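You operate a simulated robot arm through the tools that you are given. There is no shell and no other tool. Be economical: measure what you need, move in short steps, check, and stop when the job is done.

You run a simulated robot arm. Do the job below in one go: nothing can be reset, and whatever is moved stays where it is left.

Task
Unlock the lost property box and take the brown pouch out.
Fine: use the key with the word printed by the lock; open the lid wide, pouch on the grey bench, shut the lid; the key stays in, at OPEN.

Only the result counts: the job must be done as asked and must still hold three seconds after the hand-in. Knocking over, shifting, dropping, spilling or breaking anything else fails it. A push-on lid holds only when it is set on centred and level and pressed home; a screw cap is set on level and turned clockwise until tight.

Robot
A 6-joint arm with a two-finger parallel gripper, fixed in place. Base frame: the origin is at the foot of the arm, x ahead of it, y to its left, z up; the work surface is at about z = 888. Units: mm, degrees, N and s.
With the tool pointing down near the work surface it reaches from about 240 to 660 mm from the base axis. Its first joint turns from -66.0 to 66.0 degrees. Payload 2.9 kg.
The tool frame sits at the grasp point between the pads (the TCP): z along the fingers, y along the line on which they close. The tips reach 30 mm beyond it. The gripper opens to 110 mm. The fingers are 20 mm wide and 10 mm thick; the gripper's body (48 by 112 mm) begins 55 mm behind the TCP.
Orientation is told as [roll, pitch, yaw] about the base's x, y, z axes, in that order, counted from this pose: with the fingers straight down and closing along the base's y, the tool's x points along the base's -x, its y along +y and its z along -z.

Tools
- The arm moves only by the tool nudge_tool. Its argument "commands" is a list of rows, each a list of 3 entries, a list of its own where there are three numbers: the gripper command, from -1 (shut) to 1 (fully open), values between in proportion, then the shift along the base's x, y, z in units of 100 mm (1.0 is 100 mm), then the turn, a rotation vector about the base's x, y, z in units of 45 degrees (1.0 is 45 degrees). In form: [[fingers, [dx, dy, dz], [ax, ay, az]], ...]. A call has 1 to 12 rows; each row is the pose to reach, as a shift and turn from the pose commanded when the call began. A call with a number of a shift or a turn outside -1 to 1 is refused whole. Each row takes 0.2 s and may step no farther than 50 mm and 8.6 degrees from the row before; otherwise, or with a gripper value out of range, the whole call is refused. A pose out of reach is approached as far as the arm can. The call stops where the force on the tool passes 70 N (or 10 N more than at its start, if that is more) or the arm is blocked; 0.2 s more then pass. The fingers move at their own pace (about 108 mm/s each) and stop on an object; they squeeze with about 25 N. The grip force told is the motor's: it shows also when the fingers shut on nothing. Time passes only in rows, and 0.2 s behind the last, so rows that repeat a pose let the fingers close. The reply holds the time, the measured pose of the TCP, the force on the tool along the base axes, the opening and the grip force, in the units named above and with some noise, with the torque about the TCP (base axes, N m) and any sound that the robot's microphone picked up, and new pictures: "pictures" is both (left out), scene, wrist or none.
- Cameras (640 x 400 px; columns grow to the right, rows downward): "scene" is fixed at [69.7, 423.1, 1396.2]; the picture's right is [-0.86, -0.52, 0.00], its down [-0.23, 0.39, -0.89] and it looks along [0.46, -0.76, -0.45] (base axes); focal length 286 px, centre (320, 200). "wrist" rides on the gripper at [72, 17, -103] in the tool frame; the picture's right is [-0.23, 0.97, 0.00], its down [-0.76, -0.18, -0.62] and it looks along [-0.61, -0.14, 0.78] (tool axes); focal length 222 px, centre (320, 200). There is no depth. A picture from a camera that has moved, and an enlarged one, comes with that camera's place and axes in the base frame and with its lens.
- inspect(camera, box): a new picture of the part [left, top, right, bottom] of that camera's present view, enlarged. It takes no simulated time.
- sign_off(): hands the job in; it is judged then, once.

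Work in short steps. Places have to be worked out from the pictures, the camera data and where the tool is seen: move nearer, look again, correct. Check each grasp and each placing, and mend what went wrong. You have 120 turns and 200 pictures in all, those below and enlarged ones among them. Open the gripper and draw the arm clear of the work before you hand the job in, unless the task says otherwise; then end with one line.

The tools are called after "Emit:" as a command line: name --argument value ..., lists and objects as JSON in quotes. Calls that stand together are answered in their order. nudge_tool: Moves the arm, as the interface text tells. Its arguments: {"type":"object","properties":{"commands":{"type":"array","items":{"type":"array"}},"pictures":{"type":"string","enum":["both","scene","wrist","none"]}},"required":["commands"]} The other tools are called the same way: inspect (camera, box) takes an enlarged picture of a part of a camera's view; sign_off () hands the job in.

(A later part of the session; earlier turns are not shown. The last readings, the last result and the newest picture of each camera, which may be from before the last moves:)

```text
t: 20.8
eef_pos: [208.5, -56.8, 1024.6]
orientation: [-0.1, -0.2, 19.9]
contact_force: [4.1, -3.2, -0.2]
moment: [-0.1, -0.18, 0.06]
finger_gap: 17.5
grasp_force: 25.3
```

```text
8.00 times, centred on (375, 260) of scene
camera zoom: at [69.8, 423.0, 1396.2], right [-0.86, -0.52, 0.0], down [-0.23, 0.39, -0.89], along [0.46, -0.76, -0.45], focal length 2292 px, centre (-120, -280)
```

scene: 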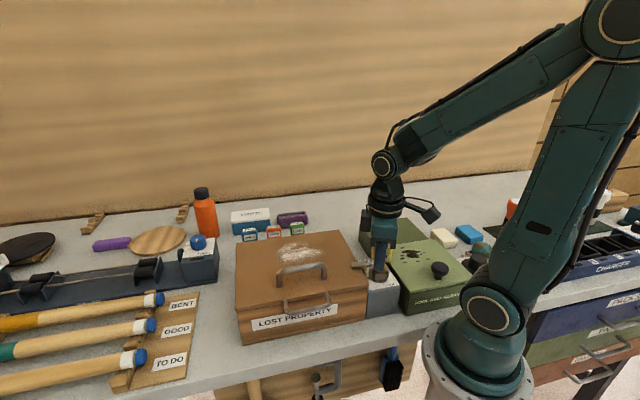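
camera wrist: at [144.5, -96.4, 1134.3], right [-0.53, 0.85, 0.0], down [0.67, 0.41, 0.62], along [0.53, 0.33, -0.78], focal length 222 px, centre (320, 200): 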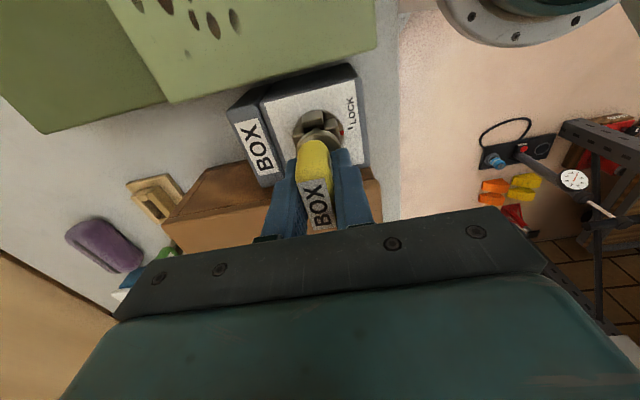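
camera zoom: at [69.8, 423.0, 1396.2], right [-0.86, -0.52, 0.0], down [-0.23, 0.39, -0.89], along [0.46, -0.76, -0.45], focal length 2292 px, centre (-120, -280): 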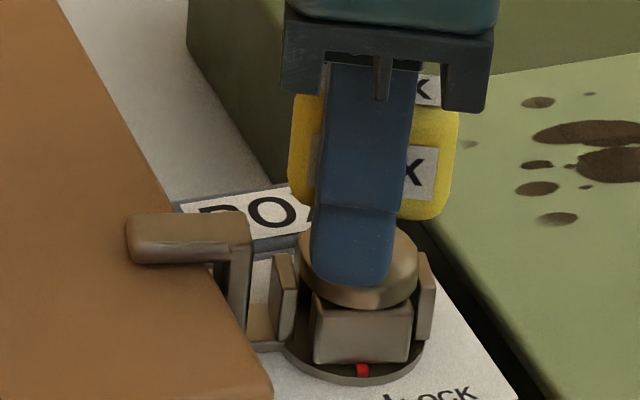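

The rotor is turning with the key, and the latch is moving. I continue clockwise.

Emit:
nudge_tool --commands '[[-1, [0, 0, -0.015], [0, 0, -0.15]], [-1, [0, 0, -0.015], [0, 0, -0.3]], [-1, [0, 0, -0.015], [0, 0, -0.45]], [-1, [0, 0, -0.015], [0, 0, -0.6]], [-1, [0, 0, -0.015], [0, 0, -0.75]], [-1, [0, 0, -0.015], [0, 0, -0.75]]]' --pictures "none"

Emit:
inspect --camera "scene" --box '[345, 235, 405, 285]'

Emit:
inspect --camera "wrist" --box '[240, 30, 400, 160]'

```text
t: 22.2
eef_pos: [207.8, -55.7, 1022.4]
orientation: [0.0, -0.1, -13.8]
contact_force: [1.9, -7.5, 6.5]
moment: [-0.25, -0.15, 0.02]
finger_gap: 17.7
grasp_force: 24.5
```

```text
8.00 times, centred on (375, 260) of scene
camera zoom: at [69.7, 422.8, 1396.2], right [-0.86, -0.52, 0.0], down [-0.23, 0.39, -0.89], along [0.46, -0.76, -0.45], focal length 2292 px, centre (-120, -280)
```

zoom: 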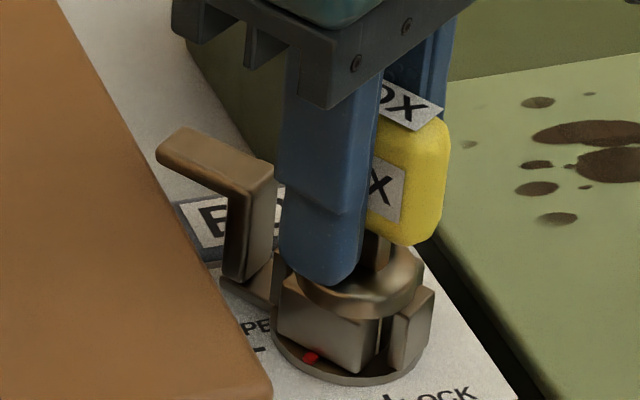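

```text
3.08 times, centred on (320, 95) of wrist
camera zoom: at [141.7, -22.8, 1124.0], right [0.45, 0.89, 0.0], down [0.7, -0.35, 0.62], along [0.56, -0.28, -0.78], focal length 684 px, centre (320, 523)
```

zoom: 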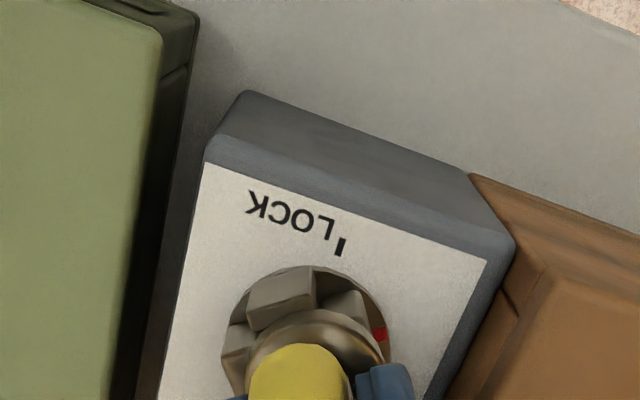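

Turning well (59° so far). I shift 1 mm to relieve the side force and turn the remaining ~31°.

Emit:
nudge_tool --commands '[[-1, [0.003, -0.01, 0], [0, 0, -0.15]], [-1, [0.003, -0.01, 0], [0, 0, -0.3]], [-1, [0.003, -0.01, 0], [0, 0, -0.45]], [-1, [0.003, -0.01, 0], [0, 0, -0.6]], [-1, [0.003, -0.01, 0], [0, 0, -0.69]], [-1, [0.003, -0.01, 0], [0, 0, -0.69]]]' --pictures "none"

Emit:
inspect --camera "scene" --box '[345, 235, 405, 285]'

Emit:
inspect --camera "wrist" --box '[240, 30, 400, 160]'

```text
t: 23.6
eef_pos: [208.8, -57.9, 1021.8]
orientation: [0.2, 0.0, -44.6]
contact_force: [2.2, 1.1, 15.7]
moment: [-0.07, -0.18, -0.06]
finger_gap: 17.5
grasp_force: 24.9
```

```text
8.00 times, centred on (375, 260) of scene
camera zoom: at [69.6, 423.1, 1396.1], right [-0.86, -0.52, 0.0], down [-0.23, 0.39, -0.89], along [0.46, -0.76, -0.45], focal length 2292 px, centre (-120, -280)
```

zoom: 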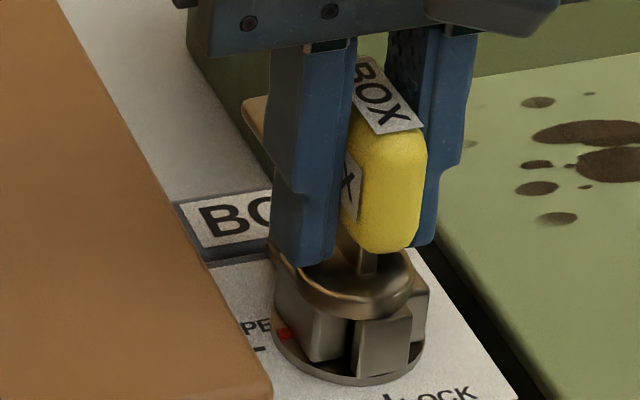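

```text
3.08 times, centred on (320, 95) of wrist
camera zoom: at [168.5, 5.7, 1124.1], right [0.85, 0.53, 0.0], down [0.42, -0.66, 0.62], along [0.33, -0.53, -0.78], focal length 684 px, centre (320, 523)
```

zoom: 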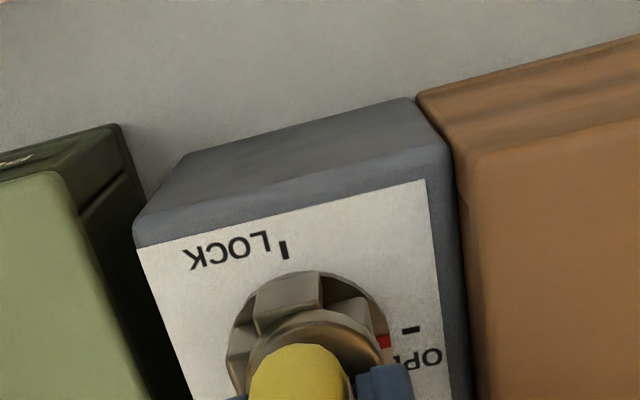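

The red dot is now in line with the OPEN mark. I'll open the fingers modestly and rise straight up.

Emit:
nudge_tool --commands '[[-0.4, [0, 0, 0.005], [0, 0, 0]], [-0.4, [0, 0, 0.005], [0, 0, 0]], [-0.4, [0, 0, 0.3], [0, 0, 0]], [-0.4, [0, 0, 0.7], [0, 0, 0]], [-0.4, [0, 0, 1.0], [0, 0, 0]], [-0.4, [0, 0, 1.0], [0, 0, 0]]]'

Emit:
inspect --camera "scene" --box '[345, 235, 405, 285]'

Emit:
inspect --camera "wrist" --box '[230, 30, 470, 200]'

```text
t: 25.0
eef_pos: [206.7, -59.0, 1124.7]
orientation: [0.1, 0.0, -44.7]
contact_force: [0.5, 0.4, 0.3]
moment: [0.02, 0.01, -0.02]
finger_gap: 33.1
grasp_force: 0.0
camera wrist: at [167.0, 5.5, 1224.7], right [0.85, 0.53, 0.0], down [0.42, -0.66, 0.62], along [0.33, -0.53, -0.78], focal length 222 px, centre (320, 200)
```

scene: 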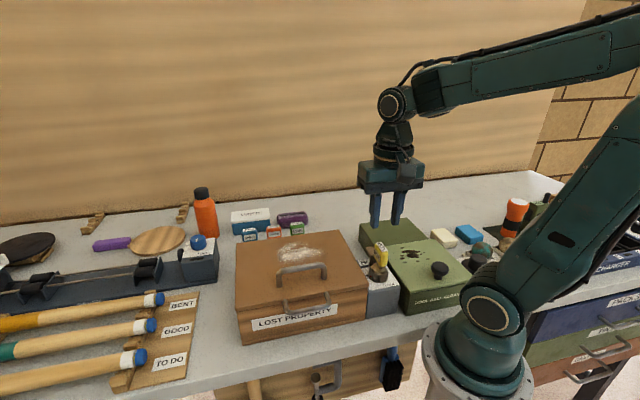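
wrist: 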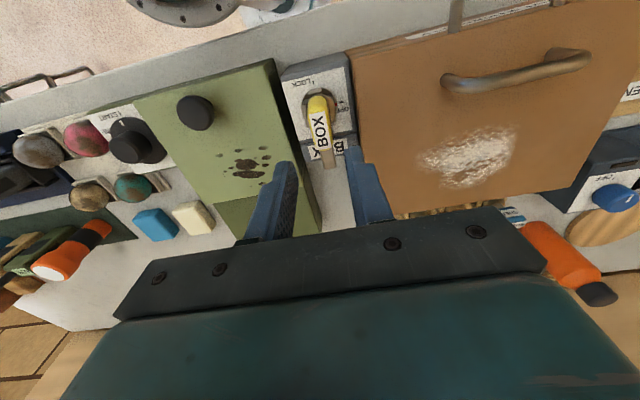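

```text
8.00 times, centred on (375, 260) of scene
camera zoom: at [69.7, 423.1, 1396.2], right [-0.86, -0.52, 0.0], down [-0.23, 0.39, -0.89], along [0.46, -0.76, -0.45], focal length 2292 px, centre (-120, -280)
```

zoom: 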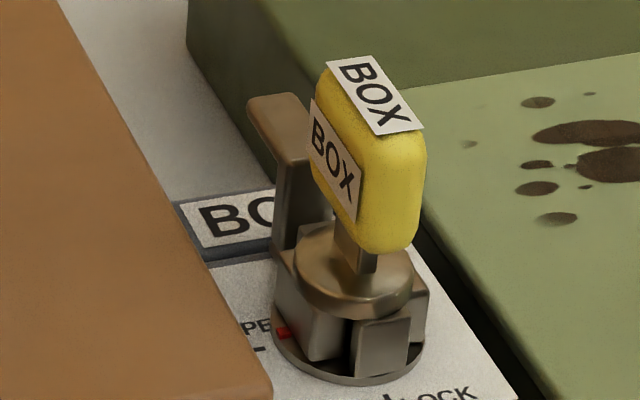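

```text
2.35 times, centred on (350, 115) of wrist
camera zoom: at [167.0, 5.5, 1224.7], right [0.85, 0.53, 0.0], down [0.42, -0.66, 0.62], along [0.33, -0.53, -0.78], focal length 523 px, centre (249, 400)
```

zoom: 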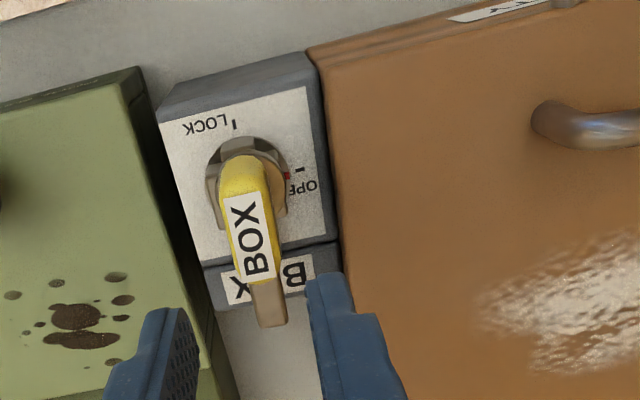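

The key stands at OPEN and the latch is clear of the lid. The lid spans n 152–352, d 147–397, with its top at z≈990, the handle bar at about (322,61,1025), and a hinge at the back. I turn back to yaw +45 and move above the handle.

Emit:
nudge_tool --commands '[[-0.2, [0.15, 0.15, 0], [0, 0, 0.18]], [-0.2, [0.3, 0.3, 0], [0, 0, 0.36]], [-0.2, [0.45, 0.45, 0], [0, 0, 0.54]], [-0.2, [0.6, 0.6, 0], [0, 0, 0.72]], [-0.2, [0.75, 0.75, 0], [0, 0, 0.9]], [-0.2, [0.8, 0.8, 0], [0, 0, 1.0]]]' --pictures "none"

Emit:
nudge_tool --commands '[[-0.2, [0.1, 0.1, 0], [0, 0, 0.18]], [-0.2, [0.2, 0.2, 0], [0, 0, 0.36]], [-0.2, [0.3, 0.3, 0], [0, 0, 0.54]], [-0.2, [0.35, 0.4, 0], [0, 0, 0.72]], [-0.2, [0.35, 0.4, 0], [0, 0, 0.9]], [-0.2, [0.35, 0.4, 0], [0, 0, 1.0]], [-0.2, [0.35, 0.4, 0], [0, 0, 1.0]]]'

Emit:
inspect --camera "scene" --box '[230, 210, 370, 310]'

Emit:
inspect --camera "wrist" --box '[220, 30, 460, 180]'

```text
t: 26.4
eef_pos: [288.6, 21.8, 1121.8]
orientation: [0.0, 0.0, 0.5]
contact_force: [0.3, -0.4, -0.3]
moment: [-0.01, 0.01, -0.01]
finger_gap: 43.8
grasp_force: 0.0
```

```text
t: 28.0
eef_pos: [322.9, 63.3, 1122.4]
orientation: [0.0, 0.0, 45.5]
contact_force: [-0.1, -0.3, 0.0]
moment: [-0.01, -0.02, 0.01]
finger_gap: 43.6
grasp_force: 0.0
camera wrist: at [260.1, 22.1, 1224.6], right [-0.53, 0.85, 0.0], down [0.66, 0.42, 0.62], along [0.53, 0.33, -0.78], focal length 222 px, centre (320, 200)
```

scene: 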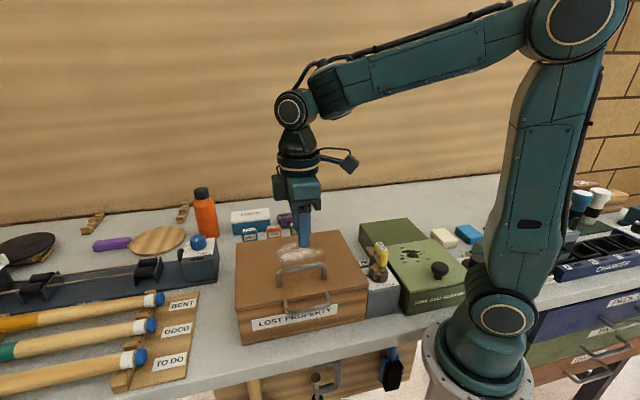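
wrist: 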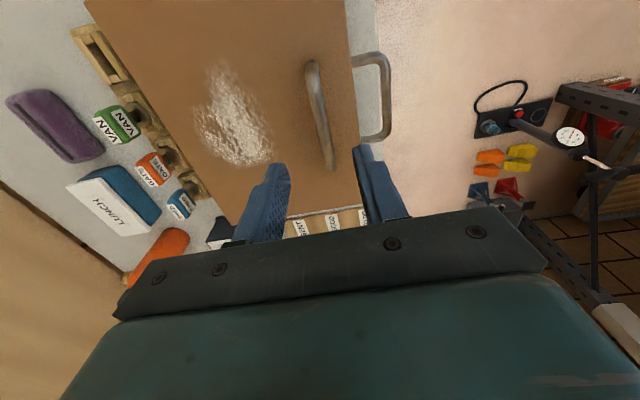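

```text
4.00 times, centred on (300, 260) of scene
camera zoom: at [69.7, 423.1, 1396.2], right [-0.86, -0.52, 0.0], down [-0.23, 0.39, -0.89], along [0.46, -0.76, -0.45], focal length 1146 px, centre (400, -40)
```

zoom: 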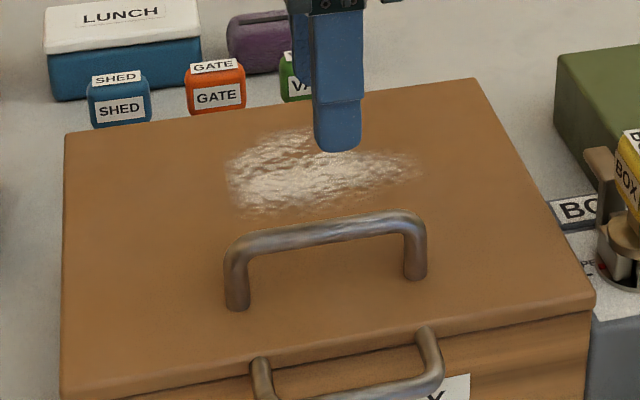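

```text
2.67 times, centred on (340, 105) of wrist
camera zoom: at [260.1, 22.1, 1224.6], right [-0.53, 0.85, 0.0], down [0.66, 0.42, 0.62], along [0.53, 0.33, -0.78], focal length 592 px, centre (267, 453)
```

zoom: 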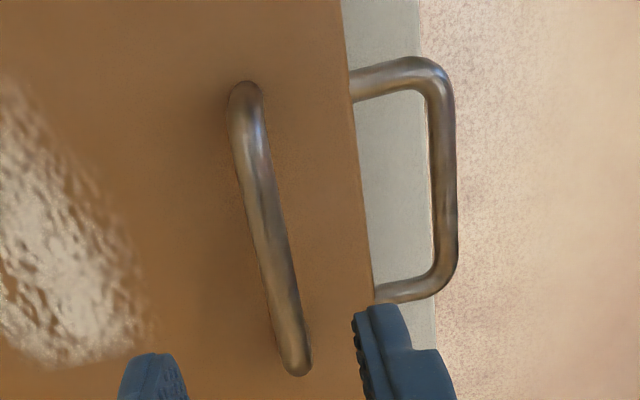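

The handle bar is at about (318,59,1024), aligned with the tool. I descend with the fingers straddling it to z≈1033 and check.

Emit:
nudge_tool --commands '[[-0.2, [-0.035, -0.035, -0.2], [0, 0, 0]], [-0.2, [-0.035, -0.035, -0.45], [0, 0, 0]], [-0.2, [-0.035, -0.035, -0.7], [0, 0, 0]], [-0.2, [-0.035, -0.035, -0.89], [0, 0, 0]], [-0.2, [-0.035, -0.035, -0.89], [0, 0, 0]]]' --pictures "wrist"

Emit:
inspect --camera "scene" --box '[265, 225, 345, 295]'

```text
t: 29.2
eef_pos: [319.7, 58.4, 1033.4]
orientation: [0.0, 0.0, 45.3]
contact_force: [0.1, -0.1, -0.8]
moment: [0.02, 0.01, 0.02]
finger_gap: 44.0
grasp_force: 0.0
camera wrist: at [257.3, 19.0, 1136.2], right [-0.53, 0.85, 0.0], down [0.66, 0.42, 0.62], along [0.53, 0.33, -0.78], focal length 222 px, centre (320, 200)
```

wrist: 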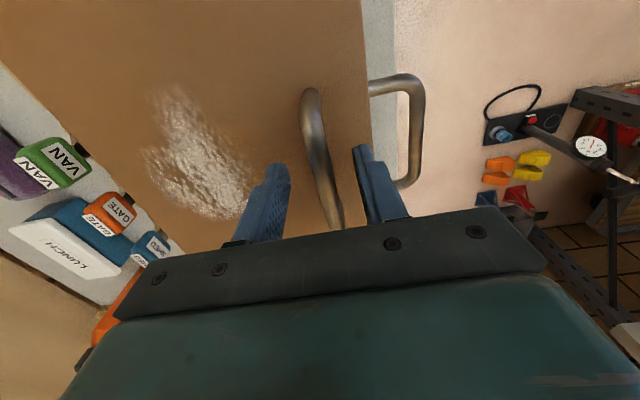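

```text
5.71 times, centred on (305, 260) of scene
camera zoom: at [69.7, 423.1, 1396.2], right [-0.86, -0.52, 0.0], down [-0.23, 0.39, -0.89], along [0.46, -0.76, -0.45], focal length 1637 px, centre (406, -143)
```

zoom: 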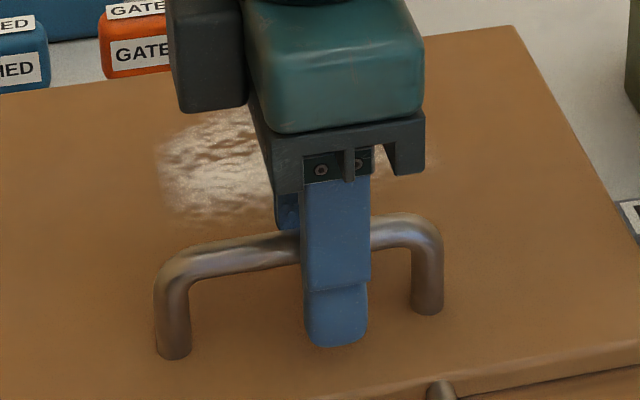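

The fingers straddle the bar, about 8 mm short in d and 4 mm high. I adjust and close.

Emit:
nudge_tool --commands '[[-0.2, [0.055, 0.055, -0.045], [0, 0, 0]], [-0.6, [0.055, 0.055, -0.045], [0, 0, 0]], [-1, [0.055, 0.055, -0.045], [0, 0, 0]], [-1, [0.055, 0.055, -0.045], [0, 0, 0]], [-1, [0.055, 0.055, -0.045], [0, 0, 0]]]' --pictures "none"

Emit:
inspect --camera "scene" --box '[265, 225, 345, 295]'

```text
t: 30.4
eef_pos: [324.9, 65.5, 1029.1]
orientation: [0.4, 0.1, 45.8]
contact_force: [-26.8, 32.0, 10.7]
moment: [-0.38, 0.67, -0.68]
finger_gap: 11.7
grasp_force: 45.0
```

```text
5.71 times, centred on (305, 260) of scene
camera zoom: at [68.8, 424.0, 1395.9], right [-0.86, -0.52, 0.0], down [-0.23, 0.39, -0.89], along [0.46, -0.76, -0.45], focal length 1637 px, centre (406, -143)
```

zoom: 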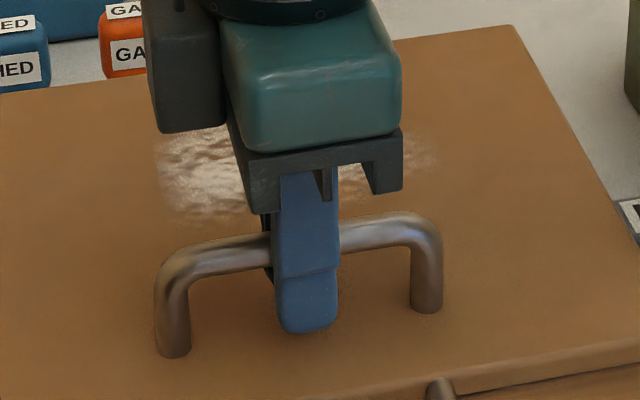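

The bar is gripped (11.7 mm) but with about 42 N of side load toward −n, so I relieve 2–3 mm that way.

Emit:
nudge_tool --commands '[[-1, [-0.01, 0.01, 0], [0, 0, 0]], [-1, [-0.02, 0.02, 0], [0, 0, 0]], [-1, [-0.02, 0.02, 0], [0, 0, 0]]]' --pictures "none"

```text
t: 31.2
eef_pos: [324.3, 66.1, 1029.7]
orientation: [-0.1, 0.0, 45.3]
contact_force: [-15.1, 13.2, 13.3]
moment: [-0.32, 0.53, -0.25]
finger_gap: 11.7
grasp_force: 45.3
```

The side force halves; I relieve a bit more, then start the opening arc about the back hinge (n≈350, z≈976), with small steps to 10°.

Emit:
nudge_tool --commands '[[-1, [-0.012, 0.012, 0], [0, 0, 0]], [-1, [0.005, -0.005, 0.07], [0, 0, 0]], [-1, [0.03, -0.03, 0.145], [0, 0, 0]], [-1, [0.05, -0.05, 0.22], [0, 0, 0]], [-1, [0.075, -0.075, 0.285], [0, 0, 0]], [-1, [0.075, -0.075, 0.285], [0, 0, 0]]]' --pictures "scene"

Emit:
inspect --camera "scene" --box '[225, 205, 385, 345]'

```text
t: 32.6
eef_pos: [329.9, 59.7, 1055.7]
orientation: [0.1, 0.0, 45.4]
contact_force: [-13.9, 12.0, 6.5]
moment: [0.04, 0.15, -0.55]
finger_gap: 11.6
grasp_force: 45.1
```

scene: 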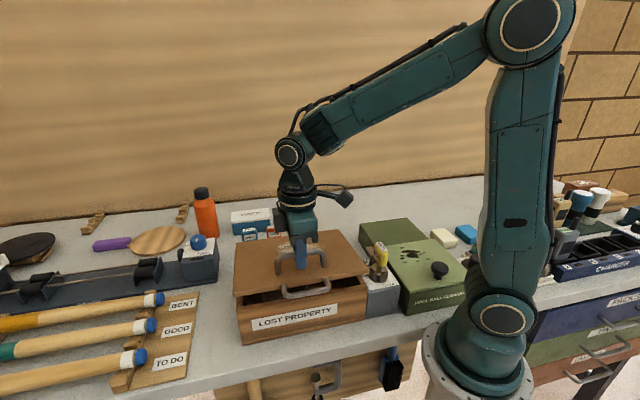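

```text
2.86 times, centred on (305, 275) of scene
camera zoom: at [69.2, 423.4, 1396.1], right [-0.86, -0.52, 0.0], down [-0.23, 0.39, -0.89], along [0.46, -0.76, -0.45], focal length 818 px, centre (363, -14)
```

zoom: 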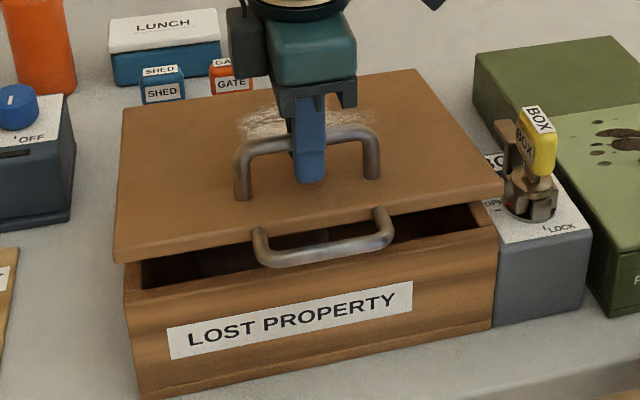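

The lid is lifting cleanly. I continue the arc to about 30°, biased slightly toward −n to reduce the side force.

Emit:
nudge_tool --commands '[[-1, [0.039, -0.039, 0.133], [0, 0, 0]], [-1, [0.095, -0.095, 0.258], [0, 0, 0]], [-1, [0.166, -0.166, 0.375], [0, 0, 0]], [-1, [0.24, -0.24, 0.483], [0, 0, 0]], [-1, [0.24, -0.24, 0.483], [0, 0, 0]]]' --pictures "none"

Emit:
inspect --camera "scene" --box '[225, 185, 385, 345]'

```text
t: 33.8
eef_pos: [353.1, 35.4, 1106.8]
orientation: [-0.1, -0.1, 45.4]
contact_force: [-23.2, 22.3, 28.7]
moment: [0.08, 0.22, -0.75]
finger_gap: 11.6
grasp_force: 44.8
```

```text
2.50 times, centred on (305, 265) of scene
camera zoom: at [68.6, 423.7, 1396.0], right [-0.86, -0.52, 0.0], down [-0.23, 0.39, -0.89], along [0.46, -0.76, -0.45], focal length 716 px, centre (358, 38)
```

zoom: 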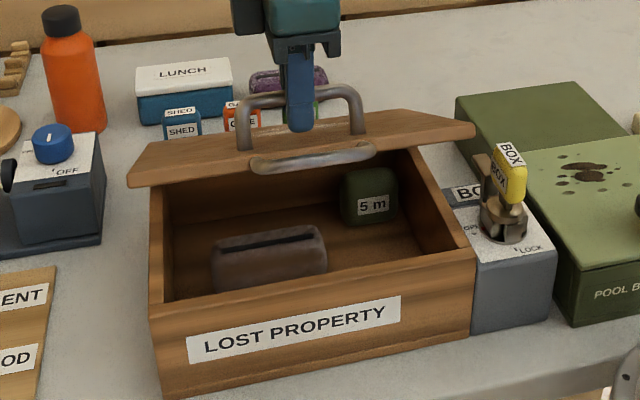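

The force is radial outward; three measured bar points fit a hinge at n≈350, z≈990 with radius 172. I see the brown pouch inside at the front left. I continue on the corrected arc to ~54°.

Emit:
nudge_tool --commands '[[-1, [-0.015, 0.015, 0.022], [0, 0, 0]], [-1, [0.04, -0.04, 0.11], [0, 0, 0]], [-1, [0.104, -0.104, 0.193], [0, 0, 0]], [-1, [0.17, -0.17, 0.27], [0, 0, 0]], [-1, [0.243, -0.243, 0.331], [0, 0, 0]], [-1, [0.32, -0.32, 0.39], [0, 0, 0]], [-1, [0.393, -0.393, 0.44], [0, 0, 0]], [-1, [0.393, -0.393, 0.44], [0, 0, 0]]]' --pictures "none"

Emit:
inspect --camera "scene" --box '[225, 165, 385, 345]'

```text
t: 35.6
eef_pos: [394.6, -5.1, 1149.0]
orientation: [0.3, 0.2, 45.3]
contact_force: [4.3, -13.1, -31.7]
moment: [-0.42, 0.27, -0.59]
finger_gap: 11.5
grasp_force: 45.1
```

```text
2.22 times, centred on (305, 255) of scene
camera zoom: at [70.2, 422.6, 1396.3], right [-0.86, -0.52, 0.0], down [-0.23, 0.39, -0.89], along [0.46, -0.76, -0.45], focal length 636 px, centre (353, 78)
```

zoom: 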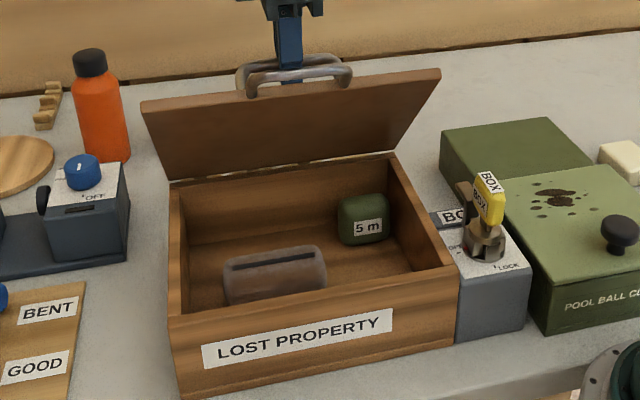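

On track at about 54°, now with slight inward force. I correct by 3 mm and go on to ~86°.

Emit:
nudge_tool --commands '[[-1, [0.05, -0.05, 0.0], [0, 0, 0]], [-1, [0.11, -0.11, 0.025], [0, 0, 0]], [-1, [0.17, -0.17, 0.043], [0, 0, 0]], [-1, [0.25, -0.25, 0.07], [0, 0, 0]], [-1, [0.337, -0.337, 0.09], [0, 0, 0]], [-1, [0.42, -0.42, 0.1], [0, 0, 0]], [-1, [0.506, -0.506, 0.102], [0, 0, 0]], [-1, [0.59, -0.59, 0.095], [0, 0, 0]], [-1, [0.675, -0.675, 0.081], [0, 0, 0]], [-1, [0.675, -0.675, 0.081], [0, 0, 0]]]' --pictures "none"

Emit:
inspect --camera "scene" --box '[225, 145, 385, 345]'

```text
t: 37.8
eef_pos: [459.2, -68.3, 1161.3]
orientation: [0.4, 0.2, 45.6]
contact_force: [-16.8, 31.4, 47.3]
moment: [6.34, 3.68, -1.87]
finger_gap: 11.8
grasp_force: 45.2
```

```text
2.00 times, centred on (305, 245) of scene
camera zoom: at [68.5, 424.0, 1395.9], right [-0.86, -0.52, 0.0], down [-0.23, 0.39, -0.89], along [0.46, -0.76, -0.45], focal length 573 px, centre (350, 110)
```

zoom: 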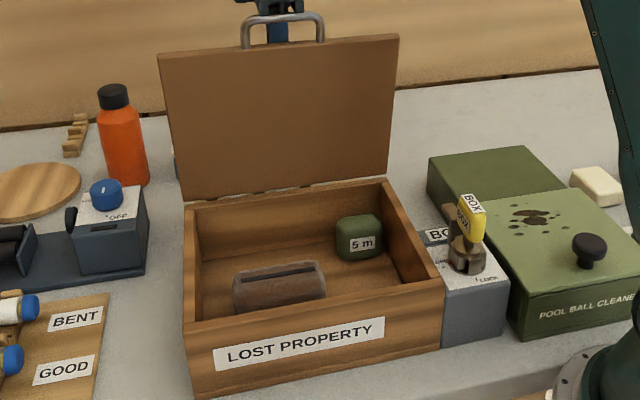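

At ~86° the lid's front handle touches the gripper body (torque ~7 Nm). I tilt the tool about the bar by 24° so the body moves away from it.

Emit:
nudge_tool --commands '[[-1, [-0.02, 0.02, 0], [0.06, 0.06, 0]], [-1, [-0.02, 0.02, 0], [0.126, 0.126, 0]], [-1, [-0.015, 0.015, 0], [0.25, 0.25, 0]], [-1, [-0.01, 0.01, -0.01], [0.375, 0.375, 0]], [-1, [-0.01, 0.01, -0.01], [0.375, 0.375, 0]]]'

Emit:
inspect --camera "scene" --box '[245, 95, 365, 215]'

```text
t: 39.0
eef_pos: [460.4, -70.5, 1157.6]
orientation: [6.9, -0.2, 45.1]
contact_force: [-6.5, -13.4, 29.4]
moment: [0.34, -0.44, -0.99]
finger_gap: 11.8
grasp_force: 44.8
out of reach, approached as far as the arm can: row 3, 4, 5
camera wrist: at [404.8, -118.5, 1260.7], right [-0.53, 0.84, 0.12], down [0.71, 0.36, 0.6], along [0.46, 0.4, -0.79], focal length 222 px, centre (320, 200)
```

scene: 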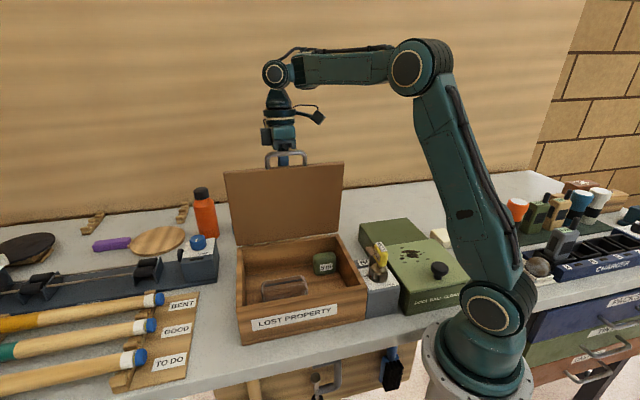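
wrist: 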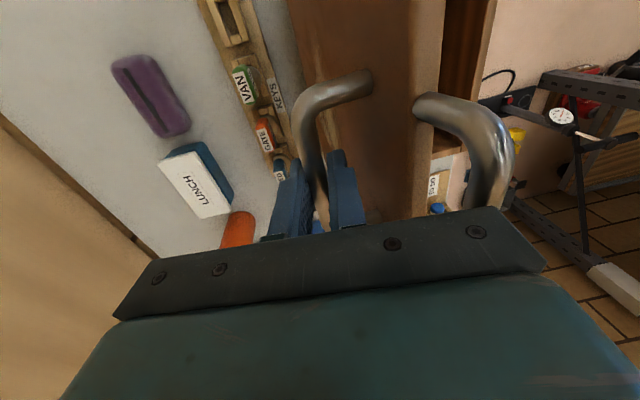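

```text
3.33 times, centred on (305, 155) of scene
camera zoom: at [69.0, 422.6, 1396.3], right [-0.86, -0.52, 0.0], down [-0.23, 0.39, -0.89], along [0.46, -0.76, -0.45], focal length 955 px, centre (370, 350)
```

zoom: 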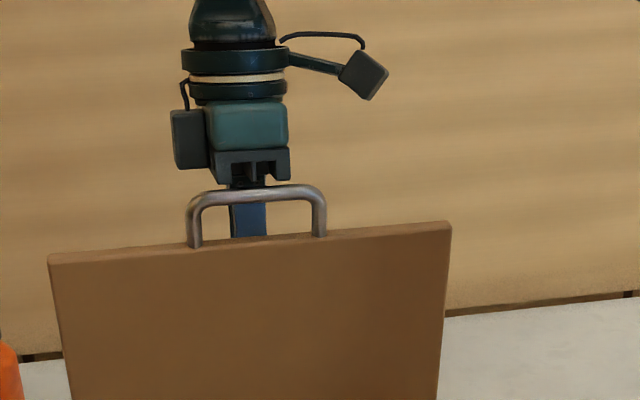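

The tool only tilted ~9° (reach limit). Instead I loosen the fingers so they just cage the bar, slide up 20 mm for body clearance, and check.

Emit:
nudge_tool --commands '[[-0.68, [0, 0, 0.0], [0, 0, 0]], [-0.68, [0, 0, 0.07], [0, 0, 0]], [-0.68, [0, 0, 0.14], [0, 0, 0]], [-0.68, [0, 0, 0.21], [0, 0, 0]], [-0.68, [0, 0, 0.21], [0, 0, 0]]]' --pictures "wrist"

Emit:
inspect --camera "scene" --box '[225, 95, 385, 345]'

```text
t: 40.2
eef_pos: [479.5, -83.9, 1159.4]
orientation: [5.3, 2.0, 45.7]
contact_force: [-22.6, 18.5, -7.3]
moment: [0.06, 0.12, -0.24]
finger_gap: 31.2
grasp_force: 14.4
out of reach, approached as far as the arm can: row 2, 3, 4
camera wrist: at [426.4, -127.8, 1264.9], right [-0.53, 0.84, 0.08], down [0.71, 0.4, 0.58], along [0.45, 0.37, -0.81], focal length 222 px, centre (320, 200)
```

wrist: 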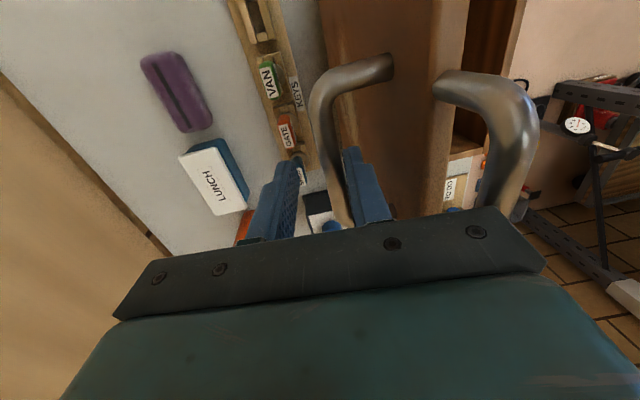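

```text
1.60 times, centred on (305, 220) of scene
camera zoom: at [69.0, 423.7, 1396.0], right [-0.86, -0.52, 0.0], down [-0.23, 0.39, -0.89], along [0.46, -0.76, -0.45], focal length 458 px, centre (344, 168)
```

zoom: 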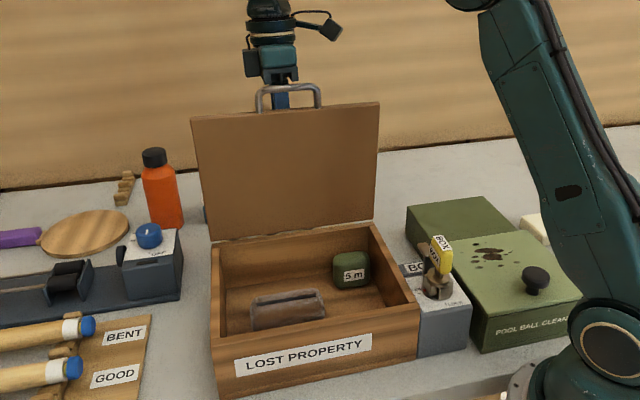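

The tilt limited the reach and the tool drifted to n≈398, with the lid still caged near 90°+. I return upright and ease back slightly.

Emit:
nudge_tool --commands '[[-0.68, [-0.01, 0.01, 0.0], [-0.06, -0.022, 0]], [-0.68, [-0.02, 0.02, 0.0], [-0.118, -0.044, 0]], [-0.68, [-0.02, 0.02, 0.0], [-0.118, -0.044, 0]]]' --pictures "wrist"

Emit:
inspect --camera "scene" --box '[245, 95, 365, 245]'

```text
t: 41.0
eef_pos: [461.9, -68.6, 1178.3]
orientation: [2.5, 1.4, 45.1]
contact_force: [1.2, 0.1, 0.5]
moment: [0.02, -0.03, -0.04]
finger_gap: 17.9
grasp_force: 0.4
out of reach, approached as far as the arm can: row 2, 3
camera wrist: at [403.8, -109.2, 1282.2], right [-0.53, 0.85, 0.04], down [0.69, 0.41, 0.59], along [0.49, 0.34, -0.8], focal length 222 px, centre (320, 200)
```

wrist: 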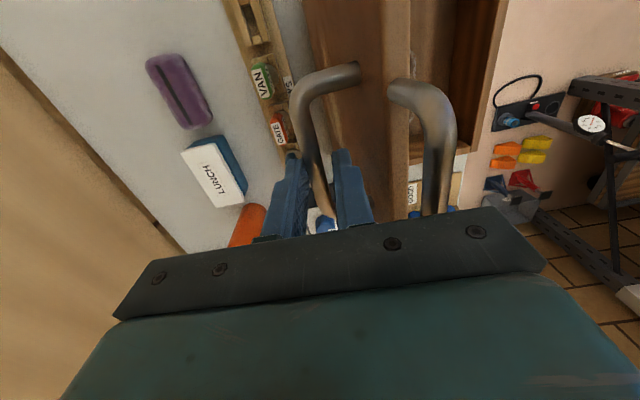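

```text
2.67 times, centred on (305, 170) of scene
camera zoom: at [69.7, 423.0, 1396.2], right [-0.86, -0.52, 0.0], down [-0.23, 0.39, -0.89], along [0.46, -0.76, -0.45], focal length 764 px, centre (360, 280)
```

zoom: 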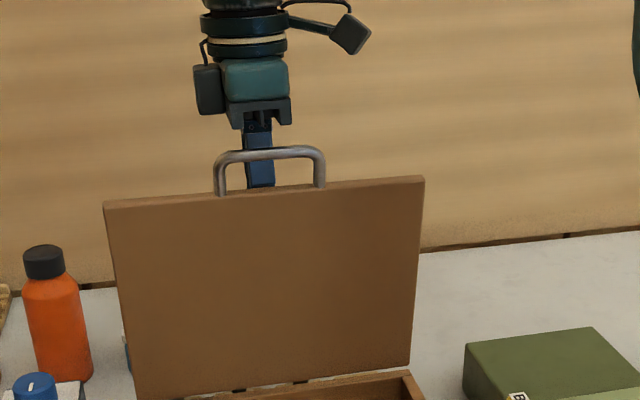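

The bar is now caged with no force and the tool is 20 mm higher. I push on toward +n slowly to bring the lid past vertical.

Emit:
nudge_tool --commands '[[-0.68, [0.06, -0.06, 0], [0, 0, 0]], [-0.68, [0.12, -0.12, 0], [0, 0, 0]], [-0.68, [0.17, -0.17, -0.02], [0, 0, 0]], [-0.68, [0.22, -0.22, -0.03], [0, 0, 0]], [-0.68, [0.22, -0.22, -0.03], [0, 0, 0]]]' --pictures "wrist"

Emit:
inspect --camera "scene" --box '[245, 95, 365, 245]'

```text
t: 42.2
eef_pos: [480.0, -87.0, 1174.6]
orientation: [2.3, 2.3, 45.3]
contact_force: [-22.9, 34.2, 15.0]
moment: [1.02, 0.93, -0.59]
finger_gap: 38.1
grasp_force: 21.0
camera wrist: at [423.7, -127.7, 1280.6], right [-0.53, 0.85, 0.03], down [0.7, 0.42, 0.58], along [0.48, 0.33, -0.81], focal length 222 px, centre (320, 200)
```

wrist: 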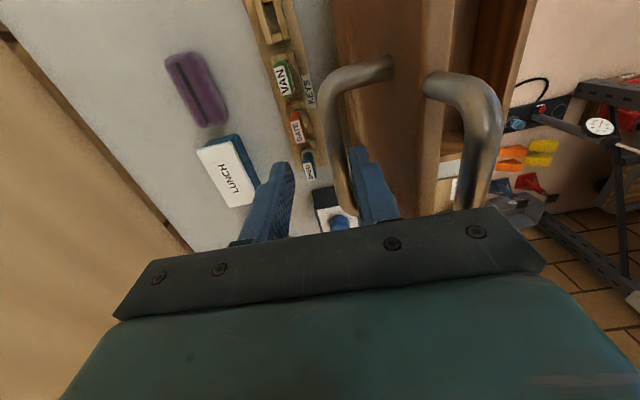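

```text
2.67 times, centred on (305, 170) of scene
camera zoom: at [68.7, 424.2, 1395.8], right [-0.86, -0.52, 0.0], down [-0.23, 0.39, -0.89], along [0.46, -0.76, -0.45], focal length 764 px, centre (360, 280)
```

zoom: 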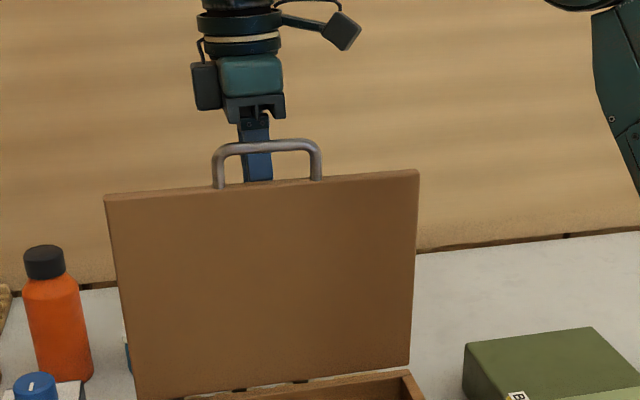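

The fingers are being forced open at the same bar position as before (n≈388), so the lid is at its stop, about 90°+. I ease back and open the fingers a bit to see whether the lid stays by itself.

Emit:
nudge_tool --commands '[[-0.68, [-0.09, 0.09, 0], [0, 0, 0]], [-0.68, [-0.09, 0.09, 0], [0, 0, 0]], [-0.5, [-0.09, 0.09, 0], [0, 0, 0]], [-0.3, [-0.09, 0.09, 0], [0, 0, 0]], [-0.3, [-0.09, 0.09, 0], [0, 0, 0]]]' --pictures "wrist"

Emit:
inspect --camera "wrist" --box '[240, 30, 480, 230]'

```text
t: 43.4
eef_pos: [475.6, -82.1, 1174.5]
orientation: [1.9, 2.1, 45.1]
contact_force: [0.7, -0.1, -0.1]
moment: [0.01, 0.01, -0.02]
finger_gap: 38.6
grasp_force: 0.0
camera wrist: at [416.5, -121.2, 1279.5], right [-0.53, 0.85, 0.02], down [0.69, 0.42, 0.59], along [0.49, 0.33, -0.81], focal length 222 px, centre (320, 200)
```

wrist: 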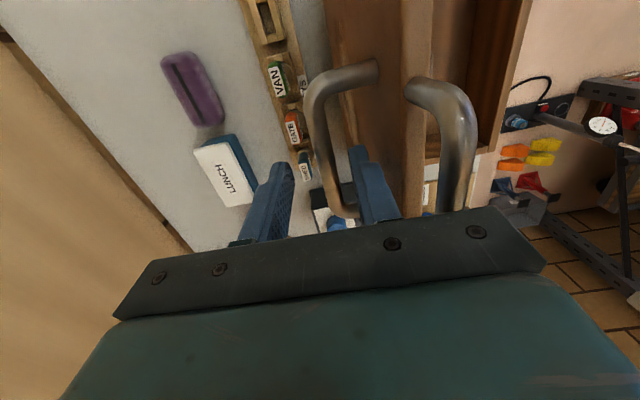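

```text
2.00 times, centred on (360, 130) of wrist
camera zoom: at [416.5, -121.2, 1279.5], right [-0.53, 0.85, 0.02], down [0.69, 0.42, 0.59], along [0.49, 0.33, -0.81], focal length 444 px, centre (240, 340)
```

zoom: 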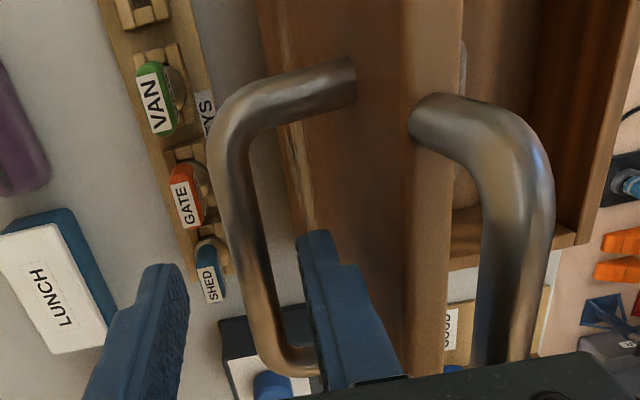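

The lid appears to stand alone with no force on the fingers. I open further and compare the lid edge in the scene.

Emit:
nudge_tool --commands '[[0, [-0.04, 0.04, 0], [0, 0, 0]], [0, [-0.04, 0.04, 0], [0, 0, 0]], [0, [-0.04, 0.04, 0], [0, 0, 0]]]' --pictures "none"

Emit:
inspect --camera "wrist" --box '[240, 30, 480, 230]'

Emit:
inspect --camera "scene" --box '[245, 95, 365, 245]'

```text
t: 44.2
eef_pos: [469.6, -77.6, 1174.2]
orientation: [1.9, 2.1, 45.2]
contact_force: [-0.7, -0.6, -0.4]
moment: [-0.03, -0.03, 0.0]
finger_gap: 54.6
grasp_force: 0.0
```

```text
2.00 times, centred on (360, 130) of wrist
camera zoom: at [412.3, -117.0, 1279.8], right [-0.53, 0.85, 0.02], down [0.69, 0.42, 0.59], along [0.49, 0.33, -0.81], focal length 444 px, centre (240, 340)
```

zoom: 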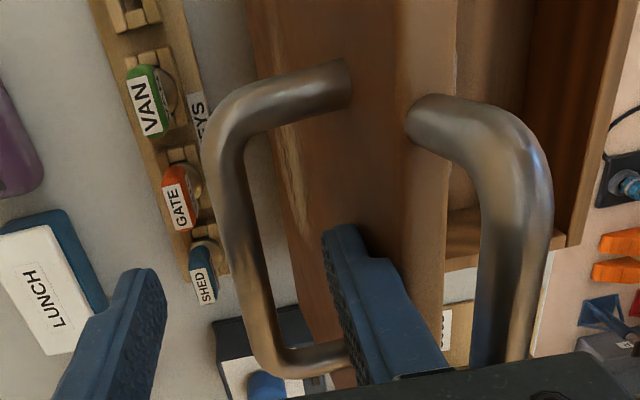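

```text
2.67 times, centred on (305, 170) of scene
camera zoom: at [69.7, 423.0, 1396.2], right [-0.86, -0.52, 0.0], down [-0.23, 0.39, -0.89], along [0.46, -0.76, -0.45], focal length 764 px, centre (360, 280)
```

zoom: 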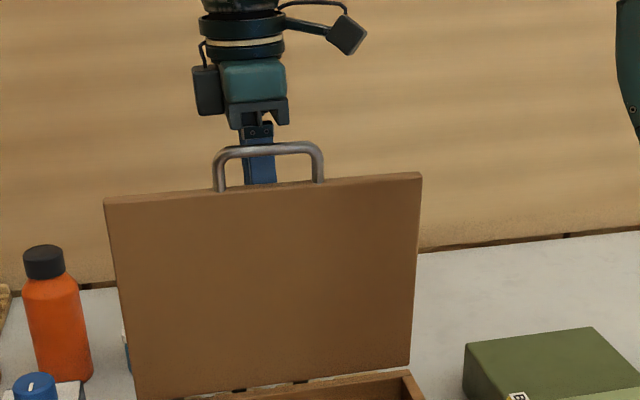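

The bar is free between the fingers and the lid stands by itself near its stop. I rise straight up clear of the handles.

Emit:
nudge_tool --commands '[[0, [0, 0, 0.1], [0, 0, 0]], [0, [0, 0, 0.3], [0, 0, 0]], [0, [0, 0, 0.6], [0, 0, 0]], [0, [0, 0, 0.9], [0, 0, 0]], [0, [0, 0, 0.9], [0, 0, 0]]]'

```text
t: 45.4
eef_pos: [469.7, -76.5, 1264.9]
orientation: [1.9, 2.1, 45.2]
contact_force: [-0.9, 0.1, 0.5]
moment: [0.01, -0.02, -0.02]
finger_gap: 54.7
grasp_force: 0.1
out of reach, approached as far as the arm can: row 2
camera wrist: at [411.9, -117.0, 1369.7], right [-0.53, 0.85, 0.02], down [0.69, 0.42, 0.59], along [0.49, 0.33, -0.81], focal length 222 px, centre (320, 200)
```

scene: 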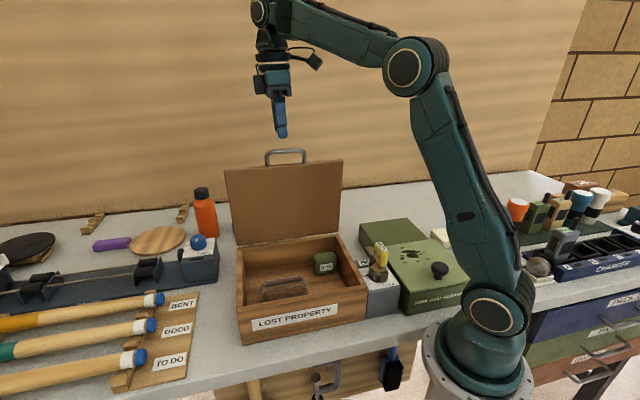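
wrist: 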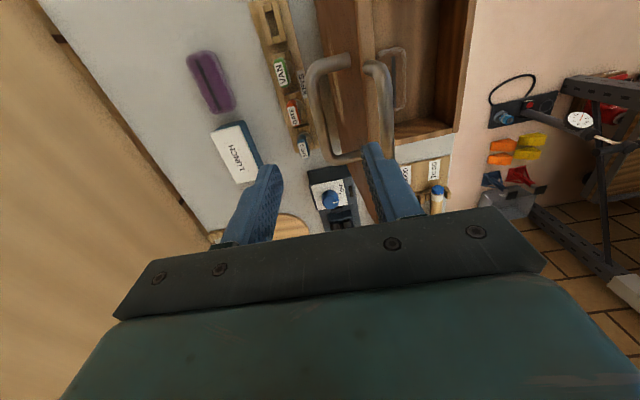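

The lid stays open. I enlarge the box interior.

Emit:
inspect --camera "scene" --box '[235, 225, 375, 345]'

Emit:
inspect --camera "wrist" --box '[300, 0, 480, 150]'

```text
3.33 times, centred on (305, 285) of scene
camera zoom: at [69.7, 423.0, 1396.2], right [-0.86, -0.52, 0.0], down [-0.23, 0.39, -0.89], along [0.46, -0.76, -0.45], focal length 955 px, centre (370, -83)
```

zoom: 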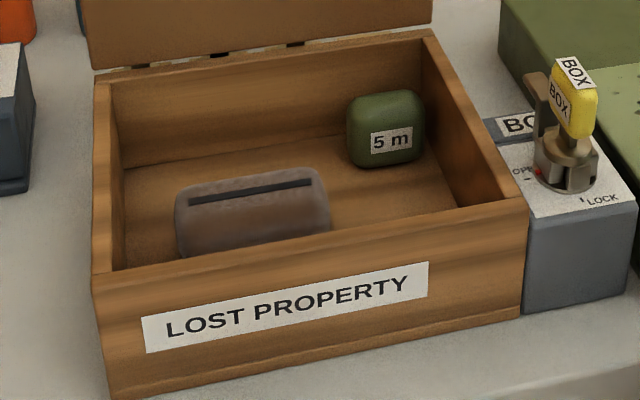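

```text
2.67 times, centred on (390, 75) of wrist
camera zoom: at [411.9, -117.0, 1369.7], right [-0.53, 0.85, 0.02], down [0.69, 0.42, 0.59], along [0.49, 0.33, -0.81], focal length 592 px, centre (133, 533)
```

zoom: 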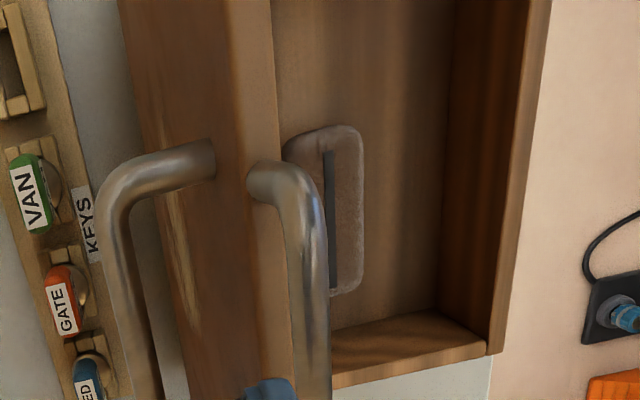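

The brown pouch is at about (393,40), top z≈932, long axis along d. I raise above the lid handle, level the tool, and move over the pouch.

Emit:
nudge_tool --commands '[[0, [0, 0, 0.25], [-0.042, -0.047, 0]], [0, [-0.25, 0.3, 0.3], [-0.042, -0.047, 0]], [0, [-0.5, 0.6, 0.3], [-0.042, -0.047, 0]], [0, [-0.7, 0.9, 0.3], [-0.042, -0.047, 0]], [0.3, [-0.77, 1.0, 0.3], [-0.042, -0.047, 0]], [0.4, [-0.77, 1.0, 0.3], [-0.042, -0.047, 0]]]' --pictures "none"

Emit:
nudge_tool --commands '[[0.4, [0, 0.16, -0.2], [0, 0, 0]], [0.4, [0, 0.16, -0.65], [0, 0, 0]], [0.4, [0, 0.16, -1.0], [0, 0, 0]], [0.4, [0, 0.16, -1.0], [0, 0, 0]]]'

```text
t: 46.8
eef_pos: [392.0, 22.4, 1296.1]
orientation: [-1.1, 1.9, 45.1]
contact_force: [-0.2, 0.2, 0.4]
moment: [-0.02, 0.01, 0.01]
finger_gap: 77.1
grasp_force: 0.1
```

```text
t: 47.8
eef_pos: [405.7, 40.8, 1222.9]
orientation: [-0.8, 2.1, 45.0]
contact_force: [0.1, -0.5, 0.4]
moment: [-0.01, 0.0, 0.0]
finger_gap: 76.8
grasp_force: 0.0
out of reach, approached as far as the arm can: row 2, 3
camera wrist: at [343.6, 5.0, 1327.1], right [-0.53, 0.85, -0.02], down [0.67, 0.43, 0.6], along [0.52, 0.3, -0.8], focal length 222 px, centre (320, 200)
```

scene: 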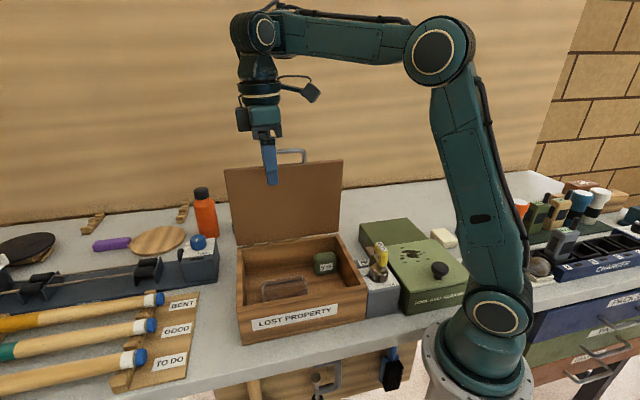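
wrist: 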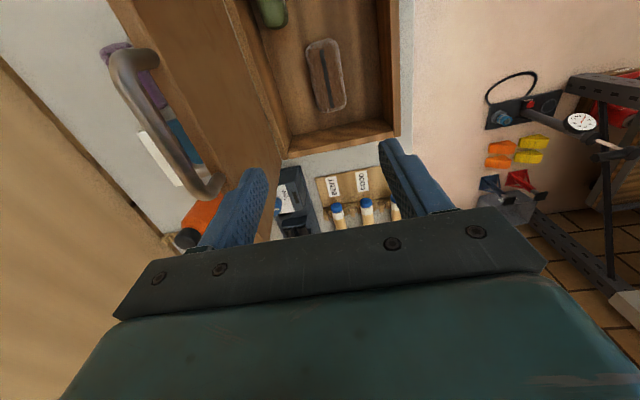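

Near a wrist limit because of a residual 2° tilt. I level the tool and go down over the pouch.

Emit:
nudge_tool --commands '[[0.4, [-0.06, 0, -0.1], [0.009, -0.024, 0]], [0.4, [-0.12, 0, -0.3], [0.018, -0.047, 0]], [0.4, [-0.12, 0, -0.7], [0.018, -0.047, 0]], [0.4, [-0.12, 0, -1.0], [0.018, -0.047, 0]], [0.4, [-0.12, 0, -1.0], [0.018, -0.047, 0]]]' --pictures "wrist"

Emit:
inspect --camera "scene" --box '[225, 155, 385, 315]'

Emit:
inspect --camera "wrist" --box '[220, 20, 460, 210]'

```text
t: 49.0
eef_pos: [418.8, 46.6, 1228.8]
orientation: [-1.8, -0.2, 45.1]
contact_force: [-0.3, 0.2, -0.1]
moment: [-0.01, 0.0, -0.03]
finger_gap: 77.2
grasp_force: 0.1
out of reach, approached as far as the arm can: row 1, 2, 3, 4, 5
camera wrist: at [353.3, 9.2, 1330.1], right [-0.53, 0.85, -0.03], down [0.65, 0.43, 0.63], along [0.55, 0.31, -0.78], focal length 222 px, centre (320, 200)
```

wrist: 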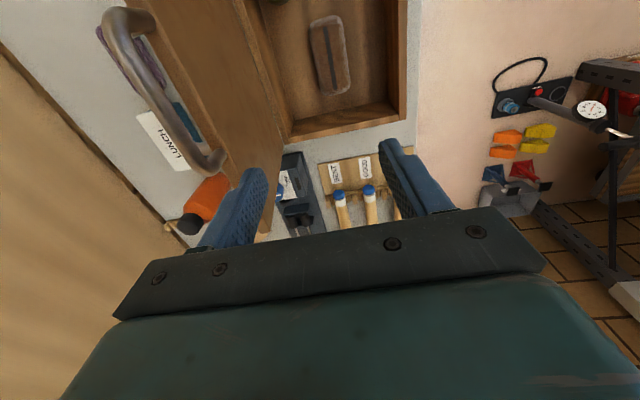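

```text
2.50 times, centred on (305, 235) of scene
camera zoom: at [69.7, 423.1, 1396.2], right [-0.86, -0.52, 0.0], down [-0.23, 0.39, -0.89], along [0.46, -0.76, -0.45], focal length 716 px, centre (358, 112)
```

zoom: 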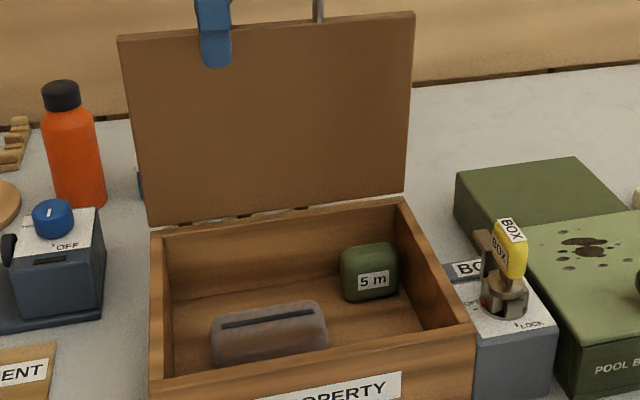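

```text
2.11 times, centred on (340, 115) of wrist
camera zoom: at [353.3, 9.2, 1330.1], right [-0.53, 0.85, -0.03], down [0.65, 0.43, 0.63], along [0.55, 0.31, -0.78], focal length 468 px, centre (278, 379)
```

zoom: 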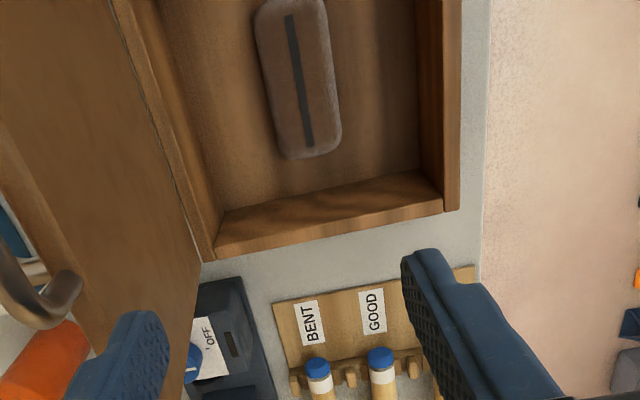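

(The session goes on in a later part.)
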